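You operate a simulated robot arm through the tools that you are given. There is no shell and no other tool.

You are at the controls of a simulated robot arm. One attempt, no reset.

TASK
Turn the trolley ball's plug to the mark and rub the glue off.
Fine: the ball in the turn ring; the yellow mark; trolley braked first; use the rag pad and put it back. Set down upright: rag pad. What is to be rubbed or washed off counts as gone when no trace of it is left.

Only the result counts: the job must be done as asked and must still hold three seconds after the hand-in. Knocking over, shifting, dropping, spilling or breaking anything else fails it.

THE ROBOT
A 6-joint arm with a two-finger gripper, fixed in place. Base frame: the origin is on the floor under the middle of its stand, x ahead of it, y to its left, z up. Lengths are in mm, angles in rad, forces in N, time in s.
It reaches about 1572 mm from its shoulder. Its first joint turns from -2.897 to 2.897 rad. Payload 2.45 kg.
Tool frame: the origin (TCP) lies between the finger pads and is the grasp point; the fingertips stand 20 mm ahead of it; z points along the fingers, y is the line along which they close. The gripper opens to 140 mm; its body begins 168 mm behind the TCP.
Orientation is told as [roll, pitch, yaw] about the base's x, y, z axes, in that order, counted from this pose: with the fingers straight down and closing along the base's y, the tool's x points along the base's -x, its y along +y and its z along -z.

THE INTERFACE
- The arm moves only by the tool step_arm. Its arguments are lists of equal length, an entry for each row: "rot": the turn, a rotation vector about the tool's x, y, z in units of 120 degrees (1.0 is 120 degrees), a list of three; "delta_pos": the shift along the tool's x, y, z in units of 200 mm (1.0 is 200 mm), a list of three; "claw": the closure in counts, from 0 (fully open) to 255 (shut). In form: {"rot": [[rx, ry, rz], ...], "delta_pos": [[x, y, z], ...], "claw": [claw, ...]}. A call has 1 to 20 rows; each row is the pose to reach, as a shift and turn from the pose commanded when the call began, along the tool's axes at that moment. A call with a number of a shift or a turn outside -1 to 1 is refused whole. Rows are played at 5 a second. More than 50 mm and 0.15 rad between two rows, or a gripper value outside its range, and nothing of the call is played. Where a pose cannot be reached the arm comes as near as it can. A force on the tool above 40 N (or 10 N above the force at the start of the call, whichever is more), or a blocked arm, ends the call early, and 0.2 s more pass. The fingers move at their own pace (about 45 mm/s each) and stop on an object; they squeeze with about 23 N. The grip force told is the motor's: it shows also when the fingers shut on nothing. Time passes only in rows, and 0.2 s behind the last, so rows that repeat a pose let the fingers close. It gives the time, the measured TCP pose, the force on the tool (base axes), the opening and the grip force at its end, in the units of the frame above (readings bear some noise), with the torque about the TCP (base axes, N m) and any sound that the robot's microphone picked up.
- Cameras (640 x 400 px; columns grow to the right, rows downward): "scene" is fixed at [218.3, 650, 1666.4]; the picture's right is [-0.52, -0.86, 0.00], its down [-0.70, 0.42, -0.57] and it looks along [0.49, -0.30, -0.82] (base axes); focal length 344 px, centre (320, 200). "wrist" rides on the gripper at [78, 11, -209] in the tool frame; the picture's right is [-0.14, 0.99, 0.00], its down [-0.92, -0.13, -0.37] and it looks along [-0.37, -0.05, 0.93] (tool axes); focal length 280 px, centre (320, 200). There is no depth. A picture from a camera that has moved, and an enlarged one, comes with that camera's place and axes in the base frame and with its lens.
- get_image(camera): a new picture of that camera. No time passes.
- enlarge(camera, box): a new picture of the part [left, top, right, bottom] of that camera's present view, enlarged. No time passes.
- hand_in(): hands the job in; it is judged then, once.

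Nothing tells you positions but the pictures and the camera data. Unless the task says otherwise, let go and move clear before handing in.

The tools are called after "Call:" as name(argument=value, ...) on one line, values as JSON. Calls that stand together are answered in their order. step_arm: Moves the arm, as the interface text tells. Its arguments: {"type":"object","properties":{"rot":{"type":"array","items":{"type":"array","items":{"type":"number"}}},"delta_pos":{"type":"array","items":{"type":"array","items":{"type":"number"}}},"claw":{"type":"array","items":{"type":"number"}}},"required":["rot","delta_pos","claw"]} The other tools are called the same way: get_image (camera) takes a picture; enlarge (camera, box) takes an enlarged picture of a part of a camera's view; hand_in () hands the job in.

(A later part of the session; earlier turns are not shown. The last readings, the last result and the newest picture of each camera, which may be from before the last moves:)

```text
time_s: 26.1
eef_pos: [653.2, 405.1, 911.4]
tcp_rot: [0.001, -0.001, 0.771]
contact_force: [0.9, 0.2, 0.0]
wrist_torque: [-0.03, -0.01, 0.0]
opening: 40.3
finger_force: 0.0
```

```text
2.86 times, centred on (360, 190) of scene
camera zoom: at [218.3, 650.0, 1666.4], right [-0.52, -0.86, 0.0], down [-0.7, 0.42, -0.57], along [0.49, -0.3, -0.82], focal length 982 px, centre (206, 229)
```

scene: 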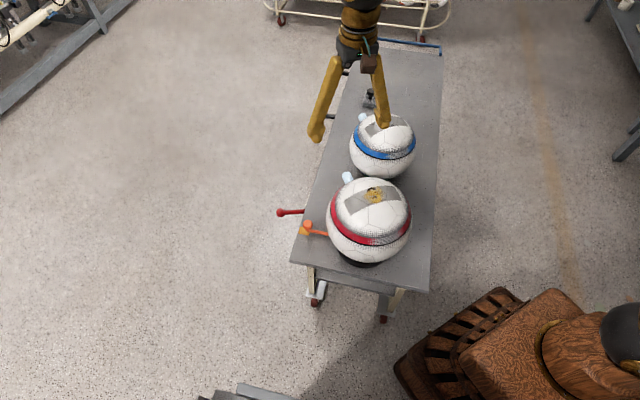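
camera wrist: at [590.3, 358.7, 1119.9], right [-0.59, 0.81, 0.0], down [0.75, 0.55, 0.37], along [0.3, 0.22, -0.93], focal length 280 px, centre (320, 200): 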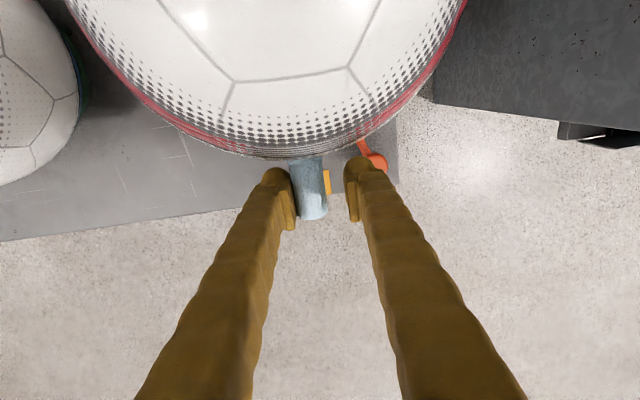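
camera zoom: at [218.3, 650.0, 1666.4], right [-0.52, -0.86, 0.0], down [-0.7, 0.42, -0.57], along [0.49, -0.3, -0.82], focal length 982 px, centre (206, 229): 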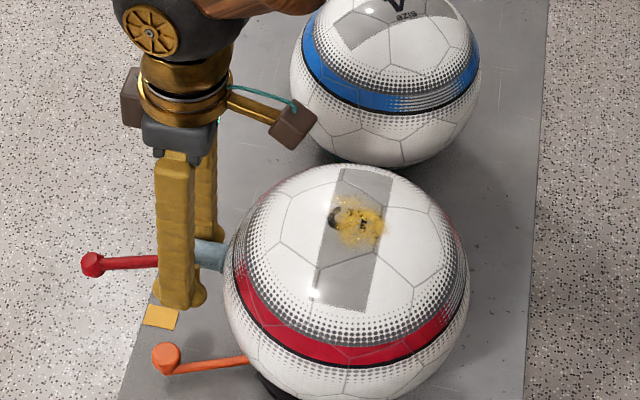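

The plug is now close to the mark. I'll open the fingers, lift straight up, and look down to measure how well it lines up.

Call:
step_arm(rot=[[0, 0, 0], [0, 0, 0], [0, 0, 0], [0, 0, 0], [0, 0, 0], [0, 0, 0], [0, 0, 0], [0, 0, 0], [0, 0, 0], [0, 0, 0]], delta_pos=[[0, 0, 0], [0, 0, 0], [0, 0, 0], [0, 0, -0.1], [0, 0, -0.25], [0, 0, -0.45], [0, 0, -0.65], [0, 0, -0.85], [0, 0, -1.0], [0, 0, -1.0]], claw=[110, 110, 110, 110, 110, 80, 40, 0, 0, 0])

Call:
get_image(camera="wrist")

Call:
enlarge(camera="scene", box=[280, 120, 440, 260])

```text
time_s: 28.3
eef_pos: [651.8, 405.4, 1112.1]
tcp_rot: [0.0, -0.001, 0.768]
contact_force: [0.3, -0.3, 0.5]
wrist_torque: [-0.03, -0.01, 0.01]
opening: 140.3
finger_force: 0.0
```

```text
taken
camera wrist: at [589.1, 359.3, 1320.0], right [-0.59, 0.81, 0.0], down [0.75, 0.55, 0.37], along [0.3, 0.22, -0.93], focal length 280 px, centre (320, 200)
```

wrist: 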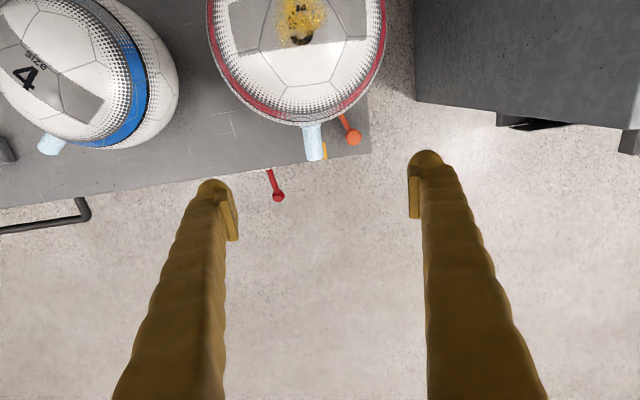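

```text
2.86 times, centred on (360, 190) of scene
camera zoom: at [218.3, 650.0, 1666.4], right [-0.52, -0.86, 0.0], down [-0.7, 0.42, -0.57], along [0.49, -0.3, -0.82], focal length 982 px, centre (206, 229)
```

zoom: 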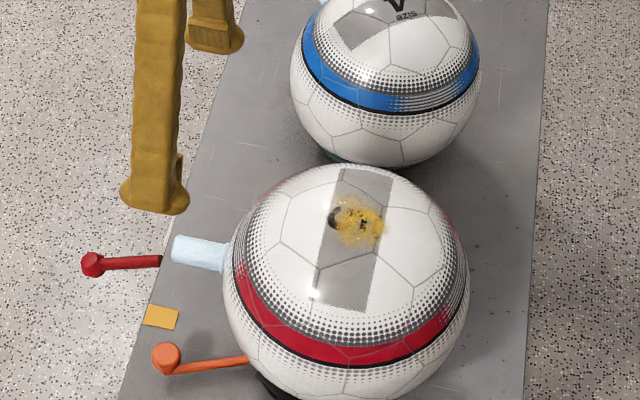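

Call:
enlarge(camera="wrist", box=[200, 0, 400, 180])

Call:
enlarge(camera="wrist", box=[280, 90, 380, 180])

```text
2.22 times, centred on (300, 90) of wrist
camera zoom: at [589.1, 359.3, 1320.0], right [-0.59, 0.81, 0.0], down [0.75, 0.55, 0.37], along [0.3, 0.22, -0.93], focal length 623 px, centre (364, 444)
```

zoom: 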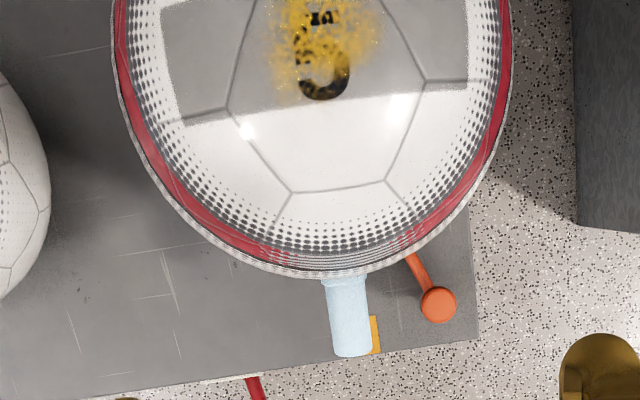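

```text
4.44 times, centred on (330, 135) of wrist
camera zoom: at [589.1, 359.3, 1320.0], right [-0.59, 0.81, 0.0], down [0.75, 0.55, 0.37], along [0.3, 0.22, -0.93], focal length 1246 px, centre (276, 489)
```

zoom: 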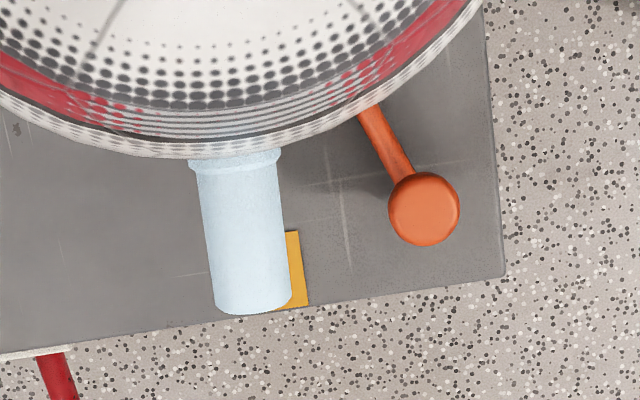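

The plug lies just a degree or two short of the mark's middle, and I'll trim that at the end because rubbing may disturb it. Now I'll fly over to the rag pad, the grey block with a black knob beyond the blue ball.

Call:
step_arm(rot=[[0, 0, 0.06], [0, 0, 0.12], [0, 0, 0.18], [0, 0, 0.24], [0, 0, 0.3], [0, 0, 0.367], [0, 0, 0.367]], delta_pos=[[0.016, -0.16, 0], [0.033, -0.33, 0], [0.05, -0.5, 0], [0.067, -0.67, 0], [0.085, -0.84, 0], [0.105, -1.0, 0], [0.105, -1.0, 0]], claw=[0, 0, 0, 0, 0, 0, 0])

Call:
step_arm(rot=[[0, 0, 0], [0, 0, 0], [0, 0, 0], [0, 0, 0], [0, 0, 0], [0, 0, 0]], delta_pos=[[-0.13, -0.166, 0], [-0.26, -0.332, 0], [-0.39, -0.498, 0], [-0.52, -0.664, 0], [-0.65, -0.83, 0], [-0.65, -0.83, 0]], claw=[0, 0, 0, 0, 0, 0])

Call:
get_image(camera="wrist")

Call:
get_image(camera="scene")

```text
time_s: 29.9
eef_pos: [776.6, 244.8, 1111.2]
tcp_rot: [0.0, 0.0, -0.003]
contact_force: [0.1, 0.6, -0.3]
wrist_torque: [0.04, 0.03, -0.02]
opening: 139.9
finger_force: 0.0
```

```text
time_s: 31.3
eef_pos: [907.0, 79.0, 1111.8]
tcp_rot: [-0.001, -0.002, -0.001]
contact_force: [-0.4, 0.8, 0.0]
wrist_torque: [0.03, 0.02, 0.02]
opening: 140.2
finger_force: 0.1
```

```text
taken
camera wrist: at [829.2, 91.1, 1319.9], right [0.14, 0.99, 0.0], down [0.92, -0.13, 0.37], along [0.37, -0.05, -0.93], focal length 280 px, centre (320, 200)
```

wrist: 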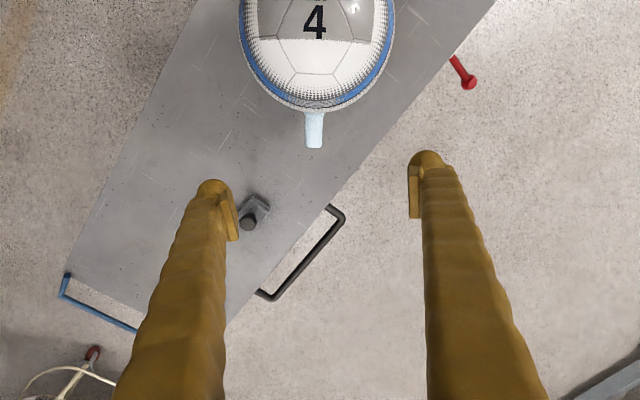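

```text
taken
```

scene: 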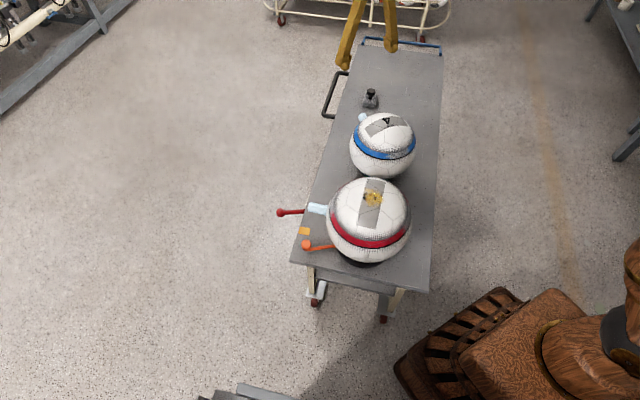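

Call:
enlarge(camera="wrist", box=[220, 180, 300, 240])

Call:
enlarge(camera="scene", box=[340, 70, 400, 120])

```text
6.67 times, centred on (260, 210) of wrist
camera zoom: at [829.2, 91.1, 1319.9], right [0.14, 0.99, 0.0], down [0.92, -0.13, 0.37], along [0.37, -0.05, -0.93], focal length 1869 px, centre (720, 133)
```

zoom: 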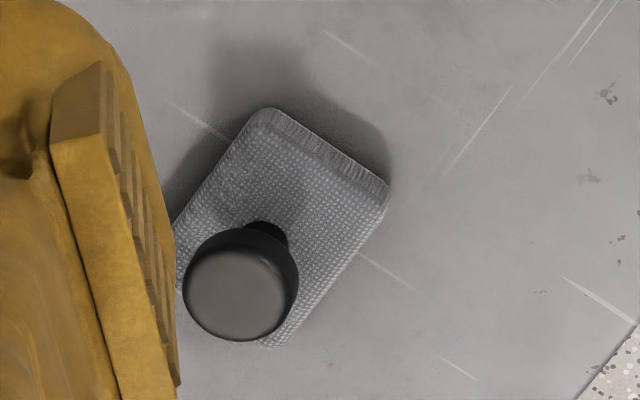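

```text
8.00 times, centred on (370, 95) of scene
camera zoom: at [218.3, 650.0, 1666.4], right [-0.52, -0.86, 0.0], down [-0.7, 0.42, -0.57], along [0.49, -0.3, -0.82], focal length 2751 px, centre (-80, 1040)
```

zoom: 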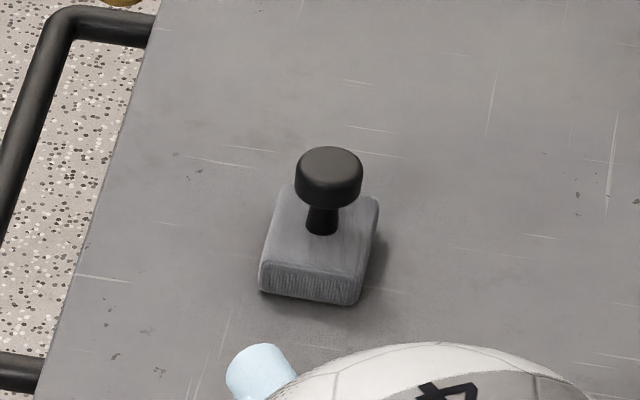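

The pad is a block of about 46 × 60 mm lying along the trolley's axes. Its black cap, about 32 mm wide, is at about (1051, -83) with its top near z 830. I'll move above it with the fingers lined up to the pad's axes.

Call:
step_arm(rot=[[0, 0, -0.05], [0, 0, -0.1], [0, 0, -0.15], [0, 0, -0.2], [0, 0, -0.25], [0, 0, -0.3], [0, 0, -0.34], [0, 0, -0.375], [0, 0, -0.375]], delta_pos=[[-0.09, -0.1, 0.1], [-0.18, -0.2, 0.2], [-0.27, -0.3, 0.32], [-0.36, -0.4, 0.44], [-0.45, -0.5, 0.56], [-0.54, -0.6, 0.68], [-0.63, -0.7, 0.8], [-0.72, -0.81, 0.88], [-0.72, -0.81, 0.88]], claw=[60, 60, 60, 60, 60, 60, 60, 60, 60])

Call:
get_image(camera="wrist")

Call:
get_image(camera="scene")

```text
time_s: 33.3
eef_pos: [1052.0, -81.2, 936.0]
tcp_rot: [-0.001, -0.001, 0.786]
contact_force: [1.4, 0.0, 0.5]
wrist_torque: [-0.02, 0.01, -0.01]
opening: 107.5
finger_force: 0.0
```

```text
taken
camera wrist: at [988.9, -129.5, 1144.0], right [-0.6, 0.8, 0.0], down [0.74, 0.56, 0.37], along [0.29, 0.22, -0.93], focal length 280 px, centre (320, 200)
```

wrist: 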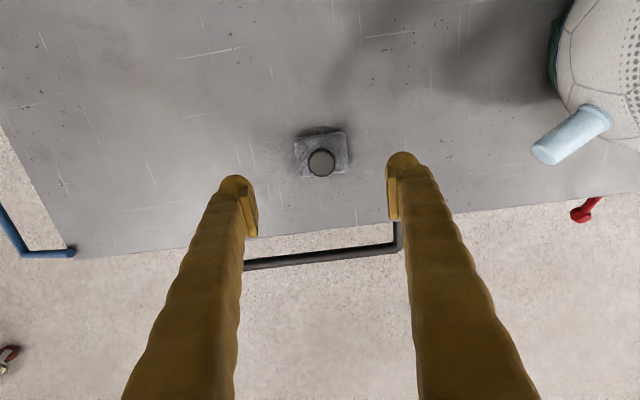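

```text
taken
```

scene: 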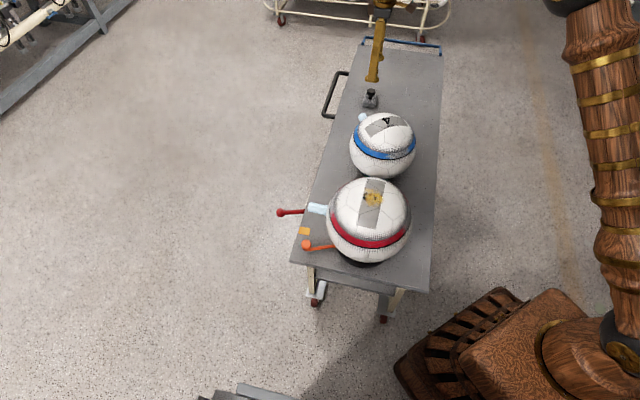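

The knob's cap is right under the tool centre. I'll lower to cap height, TCP z about 822, with the fingers still open.

Call:
step_arm(rot=[[0, 0, 0], [0, 0, 0], [0, 0, 0], [0, 0, 0], [0, 0, 0], [0, 0, 0]], delta_pos=[[0, 0, 0.15], [0, 0, 0.3], [0, 0, 0.42], [0, 0, 0.5], [0, 0, 0.56], [0, 0, 0.56]], claw=[60, 60, 80, 100, 110, 110])

Call:
get_image(camera="wrist")

Call:
enlarge(camera="scene", box=[340, 60, 420, 120])

```text
time_s: 34.7
eef_pos: [1052.1, -81.5, 823.5]
tcp_rot: [-0.001, -0.004, 0.785]
contact_force: [-0.9, 0.7, 0.2]
wrist_torque: [0.02, -0.02, 0.03]
opening: 79.9
finger_force: 0.0
```

```text
taken
camera wrist: at [989.2, -128.5, 1031.4], right [-0.6, 0.8, 0.0], down [0.74, 0.56, 0.37], along [0.29, 0.22, -0.93], focal length 280 px, centre (320, 200)
```

wrist: 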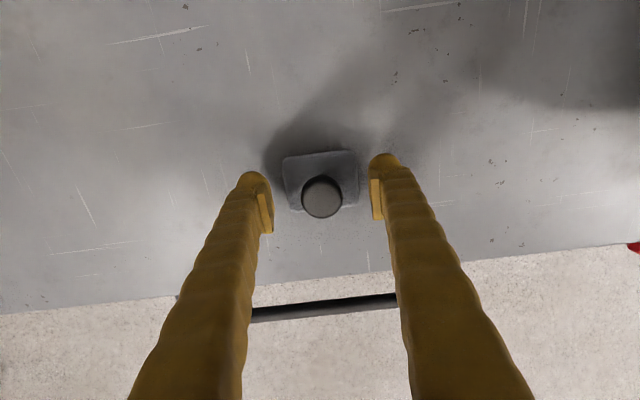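

```text
6.67 times, centred on (380, 90) of scene
camera zoom: at [218.3, 650.0, 1666.4], right [-0.52, -0.86, 0.0], down [-0.7, 0.42, -0.57], along [0.49, -0.3, -0.82], focal length 2293 px, centre (-80, 933)
```

zoom: 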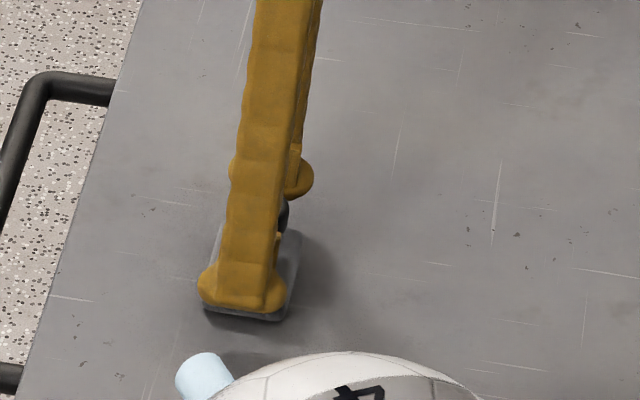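

The cap's top is about 5 mm above the tool centre. I'll go down 4 mm more and close on it.

Call:
step_arm(rot=[[0, 0, 0], [0, 0, 0], [0, 0, 0], [0, 0, 0], [0, 0, 0], [0, 0, 0], [0, 0, 0], [0, 0, 0]], delta_pos=[[0, 0, 0.02], [0, 0, 0.02], [0, 0, 0.02], [0, 0, 0.02], [0, 0, 0.02], [0, 0, 0.02], [0, 0, 0.02], [0, 0, 0.02]], claw=[110, 140, 170, 200, 255, 255, 255, 255])

Call:
get_image(camera="wrist")

```text
time_s: 36.5
eef_pos: [1052.6, -82.9, 821.8]
tcp_rot: [-0.002, -0.004, 0.785]
contact_force: [-0.6, -1.3, 6.7]
wrist_torque: [0.08, 0.15, 0.06]
opening: 27.5
finger_force: 23.1
stopped in row 8: the force on the tool passed its limit at 41 N (the readings are from after the stop); the commanded pose is now the measured one
```

```text
taken
camera wrist: at [989.8, -129.2, 1029.7], right [-0.6, 0.8, 0.0], down [0.74, 0.56, 0.37], along [0.3, 0.22, -0.93], focal length 280 px, centre (320, 200)
```

wrist: 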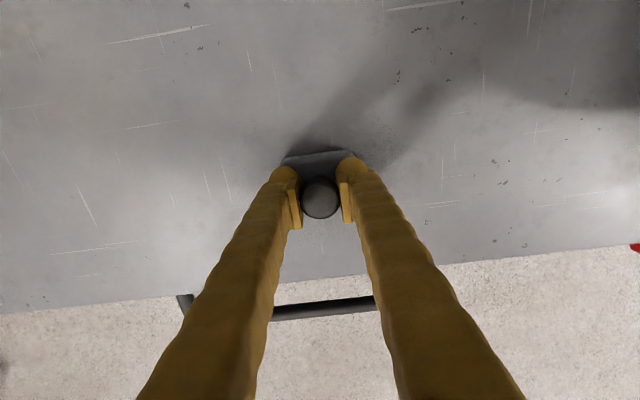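

Call:
enlarge(camera="wrist", box=[250, 130, 390, 240])

Call:
enlarge(camera="scene", box=[350, 70, 400, 110])

```text
3.64 times, centred on (320, 185) of wrist
camera zoom: at [989.8, -129.2, 1029.7], right [-0.6, 0.8, 0.0], down [0.74, 0.56, 0.37], along [0.3, 0.22, -0.93], focal length 1020 px, centre (320, 254)
```

zoom: 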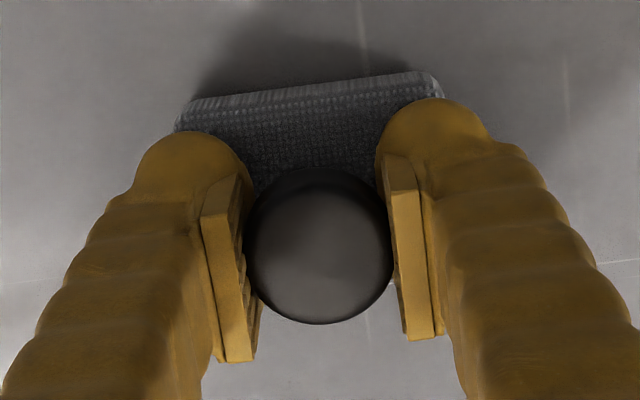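

```text
10.00 times, centred on (375, 90) of scene
camera zoom: at [218.3, 650.0, 1666.4], right [-0.52, -0.86, 0.0], down [-0.7, 0.42, -0.57], along [0.49, -0.3, -0.82], focal length 3439 px, centre (-230, 1300)
```

zoom: 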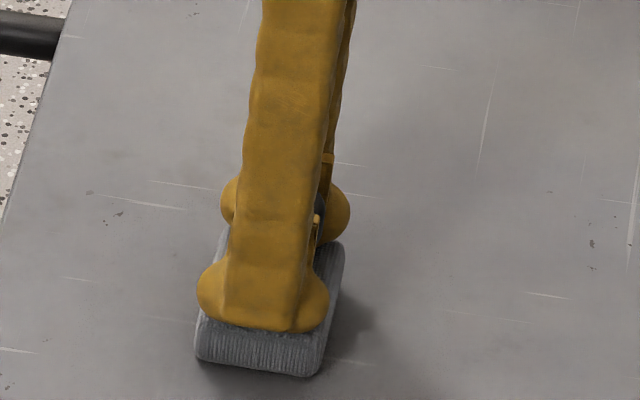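

The cap is held between both pads, and the fingertips are just over the block. I'll lift it a little to check that it comes along level.

Call:
step_arm(rot=[[0, 0, 0], [0, 0, 0], [0, 0, 0], [0, 0, 0], [0, 0, 0]], delta_pos=[[0, 0, -0.02], [0, 0, -0.06], [0, 0, -0.12], [0, 0, -0.2], [0, 0, -0.2]], claw=[255, 255, 255, 255, 255])

Call:
get_image(camera="wrist")

Call:
enlarge(camera="scene", box=[350, 60, 400, 100])

```text
time_s: 37.6
eef_pos: [1052.8, -83.5, 861.2]
tcp_rot: [-0.002, 0.001, 0.785]
contact_force: [-0.2, 0.1, -0.5]
wrist_torque: [0.03, -0.01, -0.01]
opening: 27.4
finger_force: 22.8
```

```text
taken
camera wrist: at [989.3, -129.4, 1069.1], right [-0.6, 0.8, 0.0], down [0.74, 0.56, 0.37], along [0.3, 0.22, -0.93], focal length 280 px, centre (320, 200)
```

wrist: 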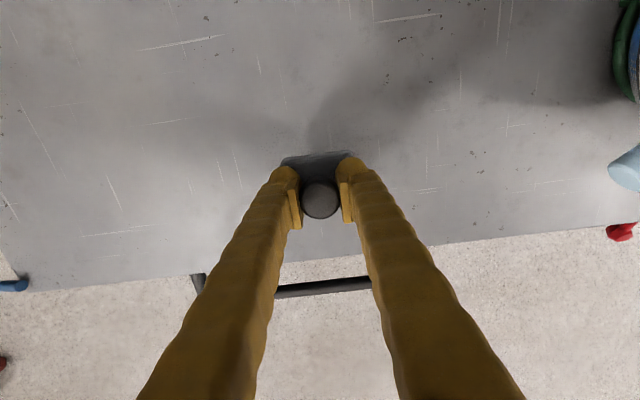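

```text
10.00 times, centred on (375, 80) of scene
camera zoom: at [218.3, 650.0, 1666.4], right [-0.52, -0.86, 0.0], down [-0.7, 0.42, -0.57], along [0.49, -0.3, -0.82], focal length 3439 px, centre (-230, 1400)
```

zoom: 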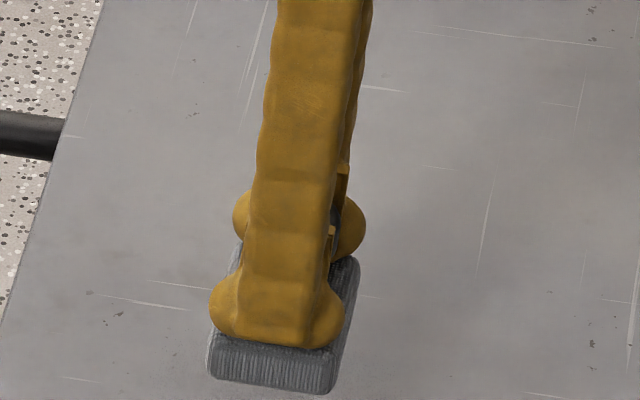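

The pad is held level and came up cleanly; its put-back pose is TCP (1052.6, -82.9, 821.8) at yaw 0.785. Next I'll raise it and carry it over to the red ball, staying well above both balls.

Call:
step_arm(rot=[[0, 0, 0], [0, 0, 0], [0, 0, 0], [0, 0, 0], [0, 0, 0]], delta_pos=[[0, 0, -0.2], [0, 0, -0.4], [0, 0, -0.6], [0, 0, -0.8], [0, 0, -1.0]], claw=[255, 255, 255, 255, 255])

Call:
step_arm(rot=[[0, 0, 0], [0, 0, 0], [0, 0, 0], [0, 0, 0], [0, 0, 0], [0, 0, 0]], delta_pos=[[0, 0.16, -0.1], [0, 0.33, -0.2], [0, 0.5, -0.3], [0, 0.67, -0.4], [0, 0.84, -0.5], [0, 1.0, -0.5]], claw=[255, 255, 255, 255, 255, 255])

Call:
step_arm(rot=[[0, 0, 0], [0, 0, 0], [0, 0, 0], [0, 0, 0], [0, 0, 0], [0, 0, 0]], delta_pos=[[0.03, 0.16, 0], [0.06, 0.33, 0], [0.1, 0.5, 0], [0.14, 0.67, 0], [0.17, 0.84, 0], [0.2, 1.0, 0]], claw=[255, 255, 255, 255, 255, 255])

Call:
get_image(camera="wrist")

Call:
get_image(camera="scene")

```text
time_s: 38.9
eef_pos: [1052.5, -81.5, 1060.9]
tcp_rot: [-0.001, 0.0, 0.786]
contact_force: [-0.3, -0.5, -1.5]
wrist_torque: [0.0, 0.03, 0.03]
opening: 27.3
finger_force: 23.2
```

```text
time_s: 40.2
eef_pos: [911.3, 60.4, 1160.6]
tcp_rot: [-0.002, -0.002, 0.785]
contact_force: [0.2, -0.5, -0.8]
wrist_torque: [0.0, 0.03, 0.0]
opening: 27.4
finger_force: 22.6
```

```text
time_s: 41.6
eef_pos: [740.2, 173.8, 1159.7]
tcp_rot: [-0.003, -0.004, 0.786]
contact_force: [-0.3, 0.1, 0.3]
wrist_torque: [-0.02, -0.02, 0.02]
opening: 27.9
finger_force: 22.7
```

```text
taken
camera wrist: at [678.0, 126.0, 1367.5], right [-0.6, 0.8, 0.0], down [0.74, 0.56, 0.37], along [0.3, 0.22, -0.93], focal length 280 px, centre (320, 200)
```

wrist: 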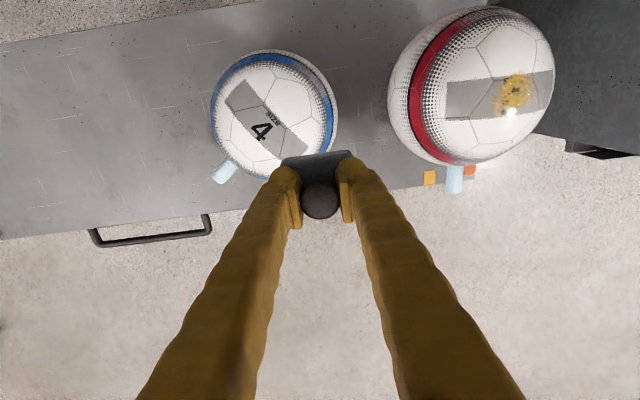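

```text
taken
```

scene: 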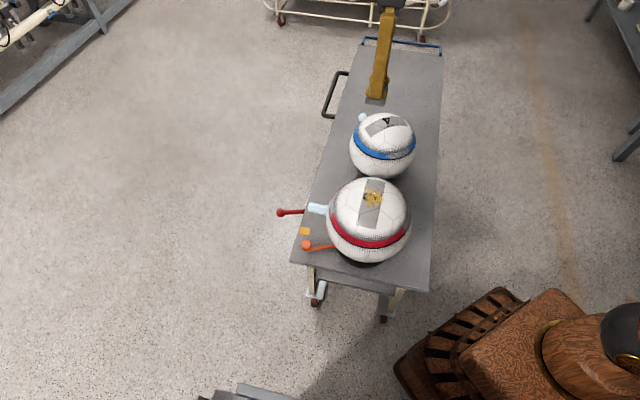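

Call:
enlarge(camera="wrist", box=[440, 20, 600, 160])

Call:
enlarge(camera="scene", box=[330, 160, 420, 230])

```text
2.86 times, centred on (520, 90) of wrist
camera zoom: at [678.0, 126.0, 1367.5], right [-0.6, 0.8, 0.0], down [0.74, 0.56, 0.37], along [0.3, 0.22, -0.93], focal length 801 px, centre (-251, 514)
```

zoom: 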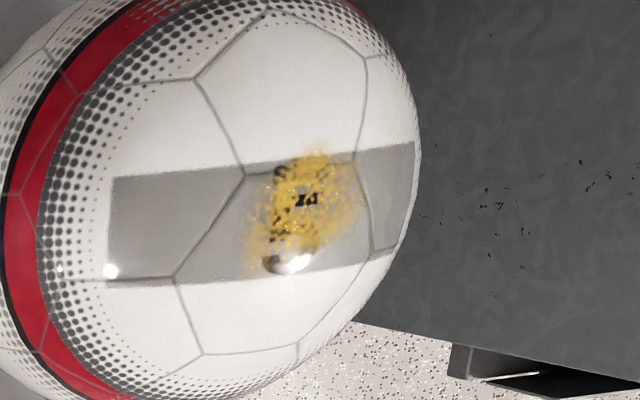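

```text
5.71 times, centred on (375, 195) of scene
camera zoom: at [218.3, 650.0, 1666.4], right [-0.52, -0.86, 0.0], down [-0.7, 0.42, -0.57], along [0.49, -0.3, -0.82], focal length 1965 px, centre (6, 229)
```

zoom: 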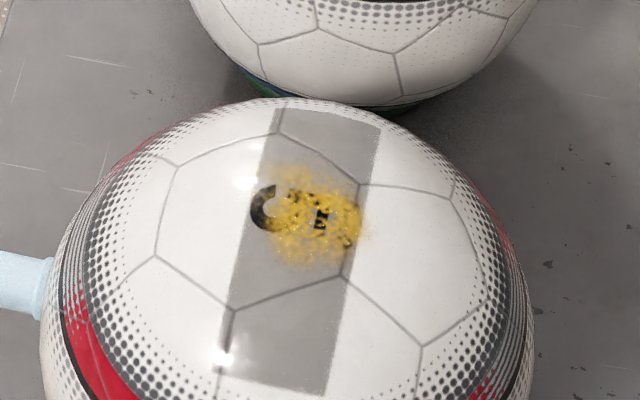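

The glue patch covers about 45-50 mm and is centred near (547, 305), about on the ball's top. I'll move the pad over it and come down in small steps until I feel light contact.

Call:
step_arm(rot=[[0, 0, 0], [0, 0, 0], [0, 0, 0], [0, 0, 0], [0, 0, 0], [0, 0, 0]], delta_pos=[[0.04, 0.16, 0], [0.08, 0.33, 0], [0.12, 0.5, 0], [0.16, 0.67, 0], [0.2, 0.84, 0], [0.212, 1.0, 0]], claw=[255, 255, 255, 255, 255, 255])

Call:
step_arm(rot=[[0, 0, 0], [0, 0, 0], [0, 0, 0], [0, 0, 0]], delta_pos=[[0, 0.06, 0.1], [0, 0.124, 0.2], [0, 0.124, 0.25], [0, 0.124, 0.25]], claw=[255, 255, 255, 255])

Call:
get_image(camera="wrist")

Call:
enlarge(camera="scene", box=[320, 110, 420, 230])

```text
time_s: 43.0
eef_pos: [567.7, 284.4, 1158.4]
tcp_rot: [-0.003, -0.002, 0.786]
contact_force: [-0.3, -0.2, -0.3]
wrist_torque: [0.02, 0.01, 0.02]
opening: 27.6
finger_force: 23.3
```

```text
time_s: 44.0
eef_pos: [551.8, 301.3, 1108.6]
tcp_rot: [-0.005, -0.004, 0.785]
contact_force: [-0.8, 0.8, -0.5]
wrist_torque: [0.03, 0.01, -0.02]
opening: 27.6
finger_force: 22.7
```

```text
taken
camera wrist: at [488.8, 254.3, 1316.6], right [-0.6, 0.8, 0.0], down [0.74, 0.56, 0.37], along [0.3, 0.22, -0.93], focal length 280 px, centre (320, 200)
```

wrist: 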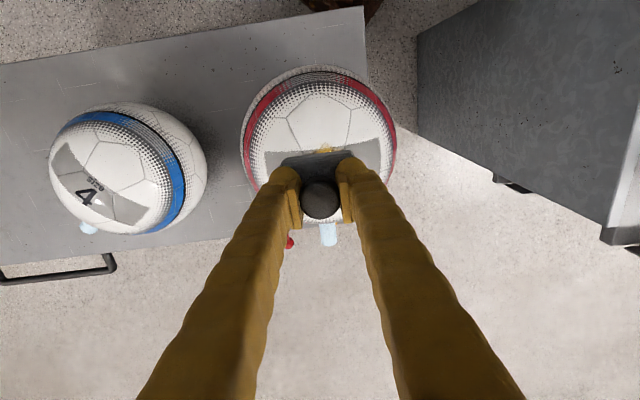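

```text
3.33 times, centred on (370, 170) of scene
camera zoom: at [218.3, 650.0, 1666.4], right [-0.52, -0.86, 0.0], down [-0.7, 0.42, -0.57], along [0.49, -0.3, -0.82], focal length 1146 px, centre (153, 300)
```

zoom: 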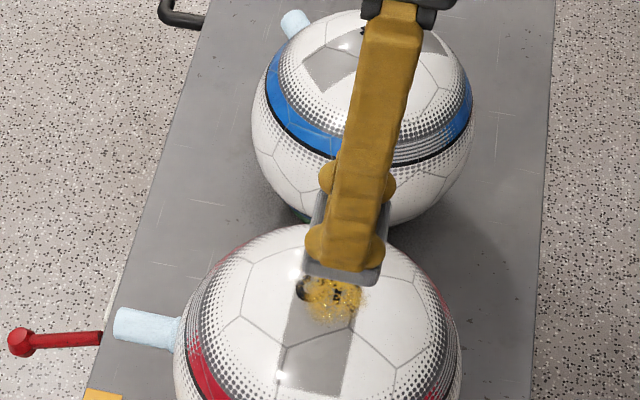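

Call:
step_arm(rot=[[0, 0, 0], [0, 0, 0], [0, 0, 0], [0, 0, 0]], delta_pos=[[0, 0, 0.03], [0, 0, 0.06], [0, 0, 0.09], [0, 0, 0.09]], claw=[255, 255, 255, 255])

Call:
enlarge(camera="scene", box=[330, 150, 410, 220])

```text
time_s: 45.0
eef_pos: [550.9, 300.6, 1092.2]
tcp_rot: [-0.002, -0.004, 0.785]
contact_force: [-0.2, 0.8, 0.0]
wrist_torque: [0.0, 0.01, 0.03]
opening: 27.6
finger_force: 23.0
```

```text
5.71 times, centred on (370, 185) of scene
camera zoom: at [218.3, 650.0, 1666.4], right [-0.52, -0.86, 0.0], down [-0.7, 0.42, -0.57], along [0.49, -0.3, -0.82], focal length 1965 px, centre (34, 286)
```

zoom: 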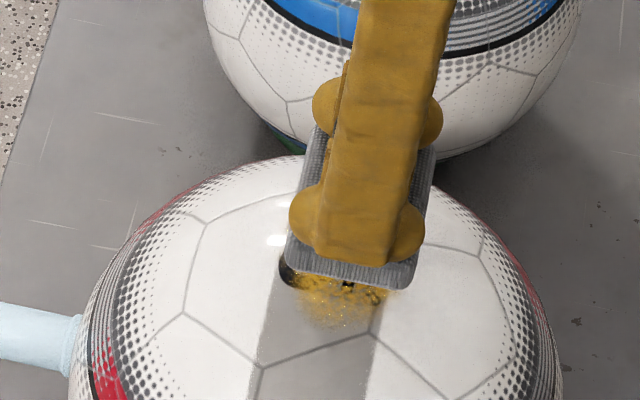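

Call:
step_arm(rot=[[0, 0, 0], [0, 0, 0], [0, 0, 0], [0, 0, 0], [0, 0, 0]], delta_pos=[[0, 0, 0.01], [0, 0, 0.02], [0, 0, 0.03], [0, 0, 0.04], [0, 0, 0.04]], claw=[255, 255, 255, 255, 255])

Call:
enlarge(camera="scene", box=[330, 150, 410, 220])

```text
time_s: 46.2
eef_pos: [552.1, 301.6, 1083.0]
tcp_rot: [-0.001, -0.004, 0.784]
contact_force: [0.8, 0.2, -0.7]
wrist_torque: [-0.03, 0.01, -0.01]
opening: 27.4
finger_force: 23.5
```

```text
5.71 times, centred on (370, 185) of scene
camera zoom: at [218.3, 650.0, 1666.4], right [-0.52, -0.86, 0.0], down [-0.7, 0.42, -0.57], along [0.49, -0.3, -0.82], focal length 1965 px, centre (34, 286)
```

zoom: 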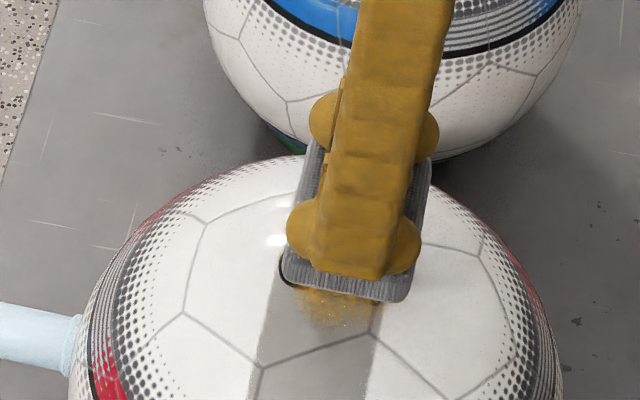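

Call:
step_arm(rot=[[0, 0, 0], [0, 0, 0], [0, 0, 0], [0, 0, 0], [0, 0, 0], [0, 0, 0]], delta_pos=[[0, 0, 0.005], [0, 0, 0.01], [0, 0, 0.015], [0, 0, 0.02], [0, 0, 0.025], [0, 0, 0.025]], claw=[255, 255, 255, 255, 255, 255])

```text
time_s: 47.6
eef_pos: [550.9, 302.2, 1077.8]
tcp_rot: [-0.002, -0.004, 0.786]
contact_force: [-1.0, -0.3, -1.0]
wrist_torque: [0.01, 0.01, 0.03]
opening: 27.6
finger_force: 23.3
```

Call:
step_arm(rot=[[0, 0, 0], [0, 0, 0], [0, 0, 0], [0, 0, 0], [0, 0, 0]], delta_pos=[[0, 0, 0.005], [0, 0, 0.01], [0, 0, 0.015], [0, 0, 0.02], [0, 0, 0.02]], claw=[255, 255, 255, 255, 255])

Call:
enlarge(camera="scene", box=[330, 150, 410, 220])

```text
time_s: 48.9
eef_pos: [552.3, 301.5, 1074.5]
tcp_rot: [-0.004, -0.005, 0.785]
contact_force: [0.3, 0.1, -0.4]
wrist_torque: [0.01, 0.01, -0.02]
opening: 27.5
finger_force: 23.2
```

```text
5.71 times, centred on (370, 185) of scene
camera zoom: at [218.3, 650.0, 1666.4], right [-0.52, -0.86, 0.0], down [-0.7, 0.42, -0.57], along [0.49, -0.3, -0.82], focal length 1965 px, centre (34, 286)
```

zoom: 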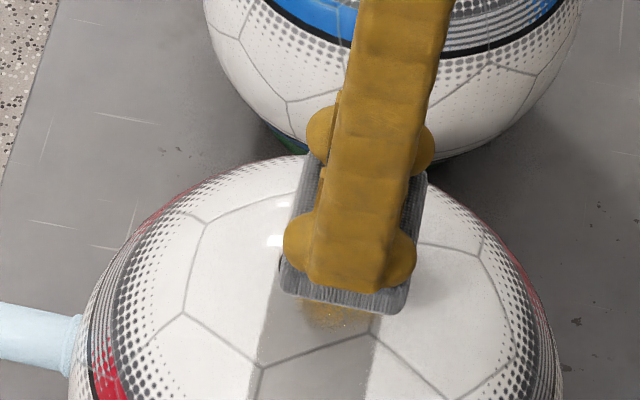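

Call:
step_arm(rot=[[0, 0, 0], [0, 0, 0], [0, 0, 0], [0, 0, 0], [0, 0, 0]], delta_pos=[[0, 0, 0.005], [0, 0, 0.01], [0, 0, 0.015], [0, 0, 0.02], [0, 0, 0.02]], claw=[255, 255, 255, 255, 255])

```text
time_s: 50.0
eef_pos: [552.6, 300.9, 1069.0]
tcp_rot: [-0.004, -0.003, 0.785]
contact_force: [0.1, -0.1, -0.3]
wrist_torque: [0.0, 0.0, 0.02]
opening: 27.3
finger_force: 22.9
```

Call:
step_arm(rot=[[0, 0, 0], [0, 0, 0], [0, 0, 0], [0, 0, 0]], delta_pos=[[0, 0, 0.005], [0, 0, 0.01], [0, 0, 0.015], [0, 0, 0.015]], claw=[255, 255, 255, 255])

Call:
enlarge(camera="scene", box=[330, 150, 410, 220])

Call:
get_image(camera="wrist")

```text
time_s: 51.0
eef_pos: [551.8, 301.4, 1067.5]
tcp_rot: [-0.002, -0.003, 0.786]
contact_force: [-1.1, -0.2, -0.5]
wrist_torque: [0.0, 0.0, 0.01]
opening: 27.5
finger_force: 23.3
```

```text
5.71 times, centred on (370, 185) of scene
camera zoom: at [218.3, 650.0, 1666.4], right [-0.52, -0.86, 0.0], down [-0.7, 0.42, -0.57], along [0.49, -0.3, -0.82], focal length 1965 px, centre (34, 286)
```

zoom: 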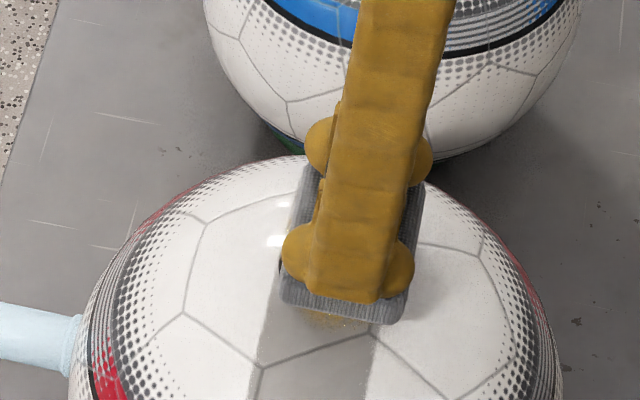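

```text
taken
camera wrist: at [488.7, 254.3, 1275.5], right [-0.6, 0.8, 0.0], down [0.74, 0.56, 0.37], along [0.3, 0.22, -0.93], focal length 280 px, centre (320, 200)
```

wrist: 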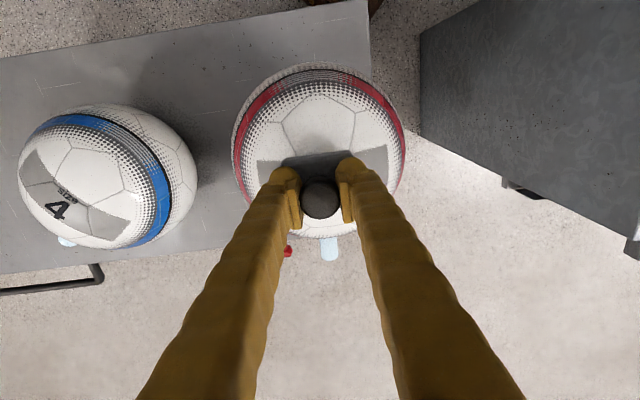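

Call:
step_arm(rot=[[0, 0, 0], [0, 0, 0], [0, 0, 0], [0, 0, 0], [0, 0, 0]], delta_pos=[[0, 0, 0.005], [0, 0, 0.01], [0, 0, 0.015], [0, 0, 0.02], [0, 0, 0.02]], claw=[255, 255, 255, 255, 255])

```text
time_s: 52.2
eef_pos: [552.3, 301.9, 1063.1]
tcp_rot: [-0.004, -0.002, 0.786]
contact_force: [-2.4, -0.4, 7.1]
wrist_torque: [-0.03, 0.07, -0.03]
opening: 27.5
finger_force: 22.4
```

Light contact (about 7 N) comes at TCP z near 1063, so the ball's top is at about z 1009. I'll make a first short stroke along the fingers' closing axis to see how the glue responds.

Call:
step_arm(rot=[[0, 0, 0], [0, 0, 0], [0, 0, 0], [0, 0, 0], [0, 0, 0], [0, 0, 0], [0, 0, 0], [0, 0, 0]], delta_pos=[[0, 0.04, 0], [0, 0.08, 0], [0, 0.04, 0], [0, 0, 0], [0, -0.04, 0], [0, -0.08, 0], [0, -0.04, 0], [0, 0, 0]], claw=[255, 255, 255, 255, 255, 255, 255, 255])

Call:
enlarge(camera="scene", box=[330, 150, 410, 220])

Call:
enlarge(camera="wrist", box=[220, 60, 420, 260])

```text
time_s: 52.8
eef_pos: [545.7, 309.3, 1066.3]
tcp_rot: [-0.005, -0.006, 0.785]
contact_force: [2.5, -3.9, 10.4]
wrist_torque: [-0.2, -0.16, 0.01]
opening: 27.6
finger_force: 23.3
stopped in row 2: the force on the tool passed its limit at 46 N (the readings are from after the stop); the commanded pose is now the measured one
```

```text
5.71 times, centred on (370, 185) of scene
camera zoom: at [218.3, 650.0, 1666.4], right [-0.52, -0.86, 0.0], down [-0.7, 0.42, -0.57], along [0.49, -0.3, -0.82], focal length 1965 px, centre (34, 286)
```

zoom: 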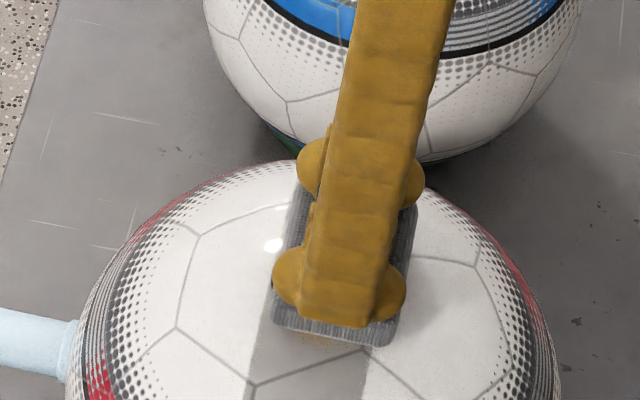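

```text
2.00 times, centred on (320, 160) of wrist
camera zoom: at [481.4, 262.5, 1273.3], right [-0.6, 0.8, 0.0], down [0.74, 0.56, 0.38], along [0.3, 0.22, -0.93], focal length 561 px, centre (320, 280)
```

zoom: 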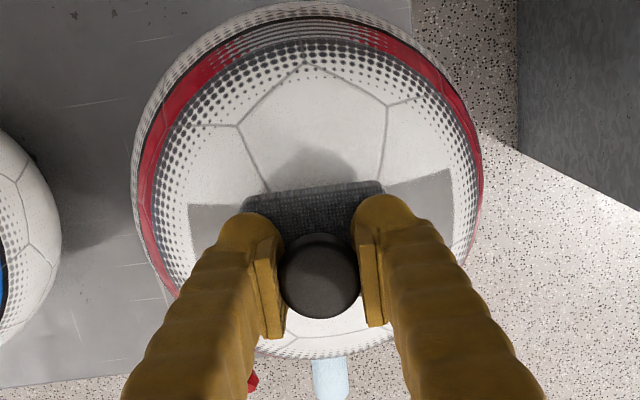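

The force rose quickly during that stroke and the ball seems to have shifted a little under the pad. I'll lift off slightly and inspect before going on.

Call:
step_arm(rot=[[0, 0, 0], [0, 0, 0], [0, 0, 0], [0, 0, 0]], delta_pos=[[0, 0, -0.02], [0, 0, -0.1], [0, 0, -0.25], [0, 0, -0.35]], claw=[255, 255, 255, 255])

Call:
get_image(camera="scene")

Call:
enlarge(camera="scene", box=[280, 140, 440, 280])

Call:
enlarge(camera="scene", box=[330, 160, 420, 230])

Call:
get_image(camera="wrist")

```text
time_s: 53.8
eef_pos: [544.1, 310.6, 1136.0]
tcp_rot: [-0.005, -0.006, 0.782]
contact_force: [-0.1, -0.2, -0.6]
wrist_torque: [0.02, 0.03, 0.0]
opening: 27.4
finger_force: 22.8
```

```text
taken
```

scene: 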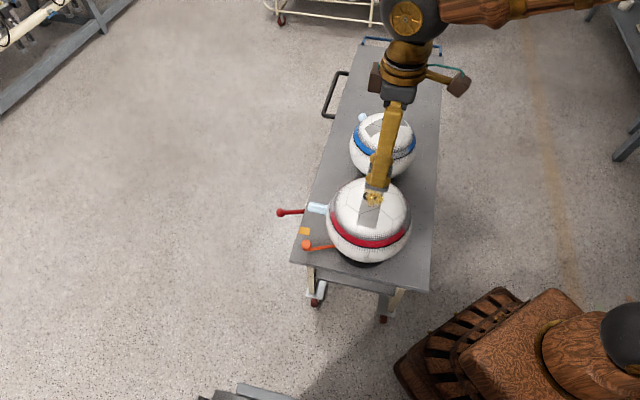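

```text
2.86 times, centred on (360, 210) of scene
camera zoom: at [218.3, 650.0, 1666.4], right [-0.52, -0.86, 0.0], down [-0.7, 0.42, -0.57], along [0.49, -0.3, -0.82], focal length 982 px, centre (206, 171)
```

zoom: 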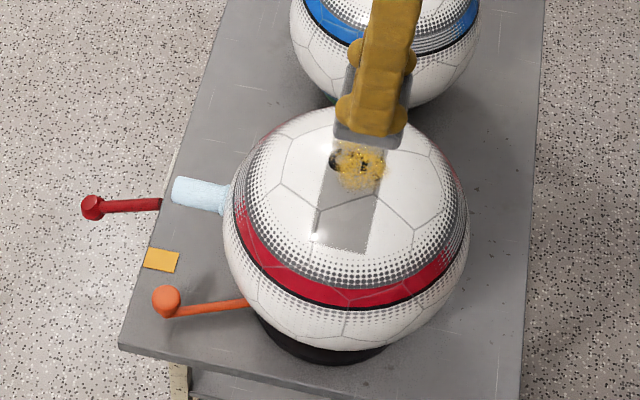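

```text
5.71 times, centred on (375, 195) of scene
camera zoom: at [218.3, 650.0, 1666.4], right [-0.52, -0.86, 0.0], down [-0.7, 0.42, -0.57], along [0.49, -0.3, -0.82], focal length 1965 px, centre (6, 229)
```

zoom: 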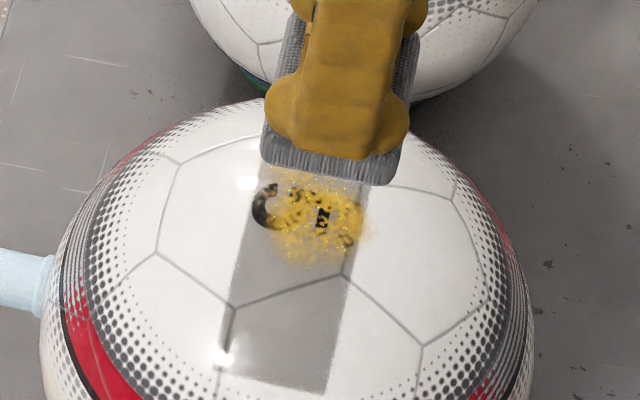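

```text
taken
camera wrist: at [481.0, 262.7, 1343.0], right [-0.6, 0.8, 0.0], down [0.74, 0.56, 0.37], along [0.3, 0.22, -0.93], focal length 280 px, centre (320, 200)
```

wrist: 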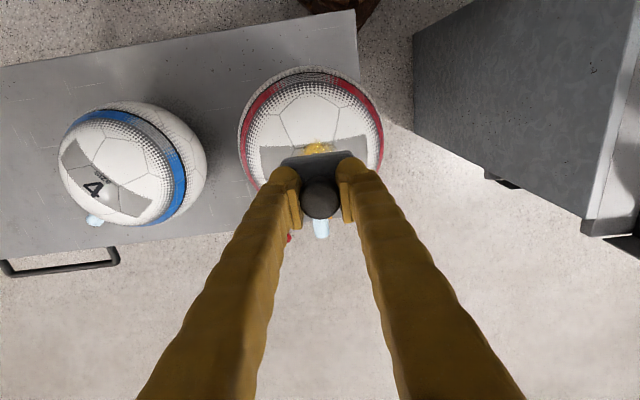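

Call:
enlarge(camera="scene", box=[355, 180, 395, 215])

Call:
enlarge(camera="scene", box=[280, 180, 360, 250])

```text
11.43 times, centred on (375, 198) of scene
camera zoom: at [218.3, 650.0, 1666.4], right [-0.52, -0.86, 0.0], down [-0.7, 0.42, -0.57], along [0.49, -0.3, -0.82], focal length 3930 px, centre (-309, 229)
```

zoom: 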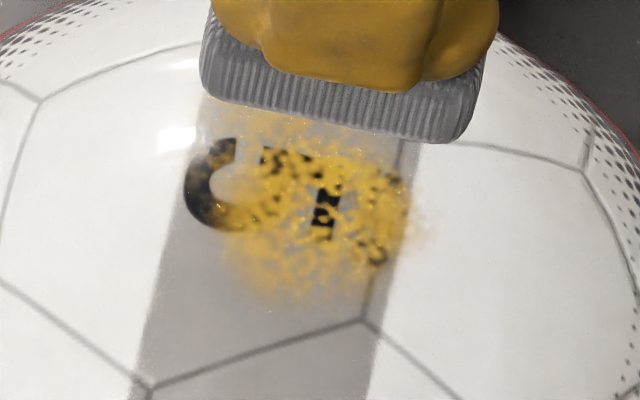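

```text
5.71 times, centred on (320, 215) of scene
camera zoom: at [218.3, 650.0, 1666.4], right [-0.52, -0.86, 0.0], down [-0.7, 0.42, -0.57], along [0.49, -0.3, -0.82], focal length 1965 px, centre (320, 114)
```

zoom: 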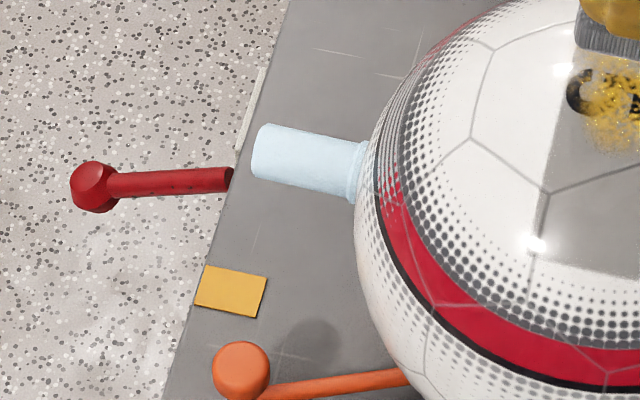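

The ball came back to rest, and a tiny spot at the contact point was wiped. So the pad cleans only where it touches, and I pressed too hard: the friction tipped the ball. I'll find the touch height again, very gently.

Call:
step_arm(rot=[[0, 0, 0], [0, 0, 0], [0, 0, 0], [0, 0, 0], [0, 0, 0]], delta_pos=[[0, -0.0585, 0.1], [0, -0.0585, 0.2], [0, -0.0585, 0.3], [0, -0.0585, 0.34], [0, -0.0585, 0.34]], claw=[255, 255, 255, 255, 255])

```text
time_s: 55.0
eef_pos: [554.8, 301.0, 1066.7]
tcp_rot: [-0.005, -0.008, 0.785]
contact_force: [-1.6, 0.0, -0.5]
wrist_torque: [-0.02, 0.0, 0.02]
opening: 27.5
finger_force: 22.9
```

Call:
step_arm(rot=[[0, 0, 0], [0, 0, 0], [0, 0, 0]], delta_pos=[[0, 0, 0.004], [0, 0, 0.008], [0, 0, 0.008]], claw=[255, 255, 255])

```text
time_s: 55.8
eef_pos: [553.6, 300.6, 1066.4]
tcp_rot: [-0.007, -0.007, 0.787]
contact_force: [0.2, -0.5, -1.0]
wrist_torque: [0.0, -0.01, -0.02]
opening: 27.2
finger_force: 22.9
```

Call:
step_arm(rot=[[0, 0, 0], [0, 0, 0], [0, 0, 0]], delta_pos=[[0, 0, 0.004], [0, 0, 0.007], [0, 0, 0.007]], claw=[255, 255, 255])

```text
time_s: 56.6
eef_pos: [553.6, 301.3, 1064.9]
tcp_rot: [-0.005, -0.008, 0.785]
contact_force: [0.4, 0.2, 0.2]
wrist_torque: [-0.03, 0.01, 0.0]
opening: 27.4
finger_force: 23.0
```

Call:
step_arm(rot=[[0, 0, 0], [0, 0, 0]], delta_pos=[[0, 0, 0.004], [0, 0, 0.004]], claw=[255, 255])

```text
time_s: 57.2
eef_pos: [553.8, 301.2, 1063.6]
tcp_rot: [-0.004, -0.008, 0.786]
contact_force: [-0.5, 0.0, 7.8]
wrist_torque: [-0.07, 0.02, 0.01]
opening: 27.4
finger_force: 23.0
```

Call:
step_arm(rot=[[0, 0, 0], [0, 0, 0]], delta_pos=[[0, 0, -0.002], [0, 0, -0.002]], claw=[255, 255])

```text
time_s: 57.8
eef_pos: [553.9, 302.8, 1062.9]
tcp_rot: [-0.006, -0.008, 0.786]
contact_force: [-0.2, -1.8, 5.9]
wrist_torque: [-0.09, -0.03, -0.01]
opening: 27.4
finger_force: 22.8
```

Call:
step_arm(rot=[[0, 0, 0], [0, 0, 0]], delta_pos=[[0, 0, -0.0025], [0, 0, -0.0025]], claw=[255, 255])

```text
time_s: 58.4
eef_pos: [554.4, 302.9, 1065.0]
tcp_rot: [-0.005, -0.008, 0.786]
contact_force: [-0.7, -0.5, -0.6]
wrist_torque: [-0.02, 0.02, -0.01]
opening: 27.6
finger_force: 23.1
```

Call:
step_arm(rot=[[0, 0, 0], [0, 0, 0]], delta_pos=[[0, 0, 0.0012], [0, 0, 0.0012]], claw=[255, 255])

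```text
time_s: 59.0
eef_pos: [554.5, 301.3, 1064.7]
tcp_rot: [-0.004, -0.007, 0.785]
contact_force: [0.7, -0.5, -1.0]
wrist_torque: [-0.02, 0.02, 0.01]
opening: 27.5
finger_force: 23.0
```

Call:
step_arm(rot=[[0, 0, 0], [0, 0, 0]], delta_pos=[[0, 0, 0.0008], [0, 0, 0.0008]], claw=[255, 255])

```text
time_s: 59.6
eef_pos: [553.4, 302.1, 1065.1]
tcp_rot: [-0.005, -0.008, 0.785]
contact_force: [1.4, -1.3, 3.9]
wrist_torque: [-0.1, -0.06, 0.01]
opening: 27.4
finger_force: 23.3
```

Contact is light now, about 4 N. I'll try a very short stroke of 5 mm to check whether the pad slides instead of tipping the ball.

Call:
step_arm(rot=[[0, 0, 0], [0, 0, 0], [0, 0, 0]], delta_pos=[[0, 0.01, 0], [0, 0.02, 0], [0, 0.03, 0]], claw=[255, 255, 255])

Call:
enlarge(camera="scene", box=[330, 150, 410, 220])

```text
time_s: 60.4
eef_pos: [549.8, 305.7, 1064.5]
tcp_rot: [-0.005, -0.007, 0.783]
contact_force: [3.8, -4.7, 22.6]
wrist_torque: [-0.24, -0.2, 0.01]
opening: 27.4
finger_force: 23.1
```

```text
5.71 times, centred on (370, 185) of scene
camera zoom: at [218.3, 650.0, 1666.4], right [-0.52, -0.86, 0.0], down [-0.7, 0.42, -0.57], along [0.49, -0.3, -0.82], focal length 1965 px, centre (34, 286)
```

zoom: 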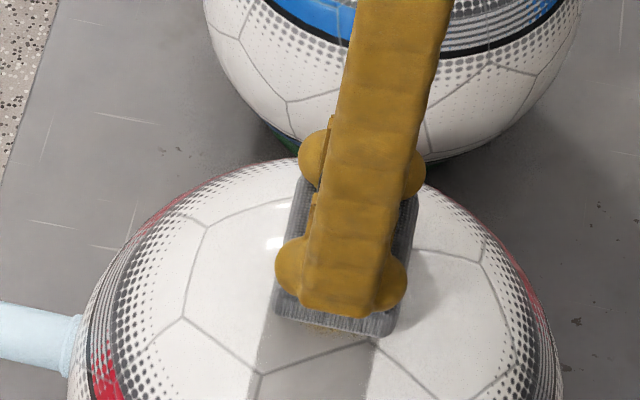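

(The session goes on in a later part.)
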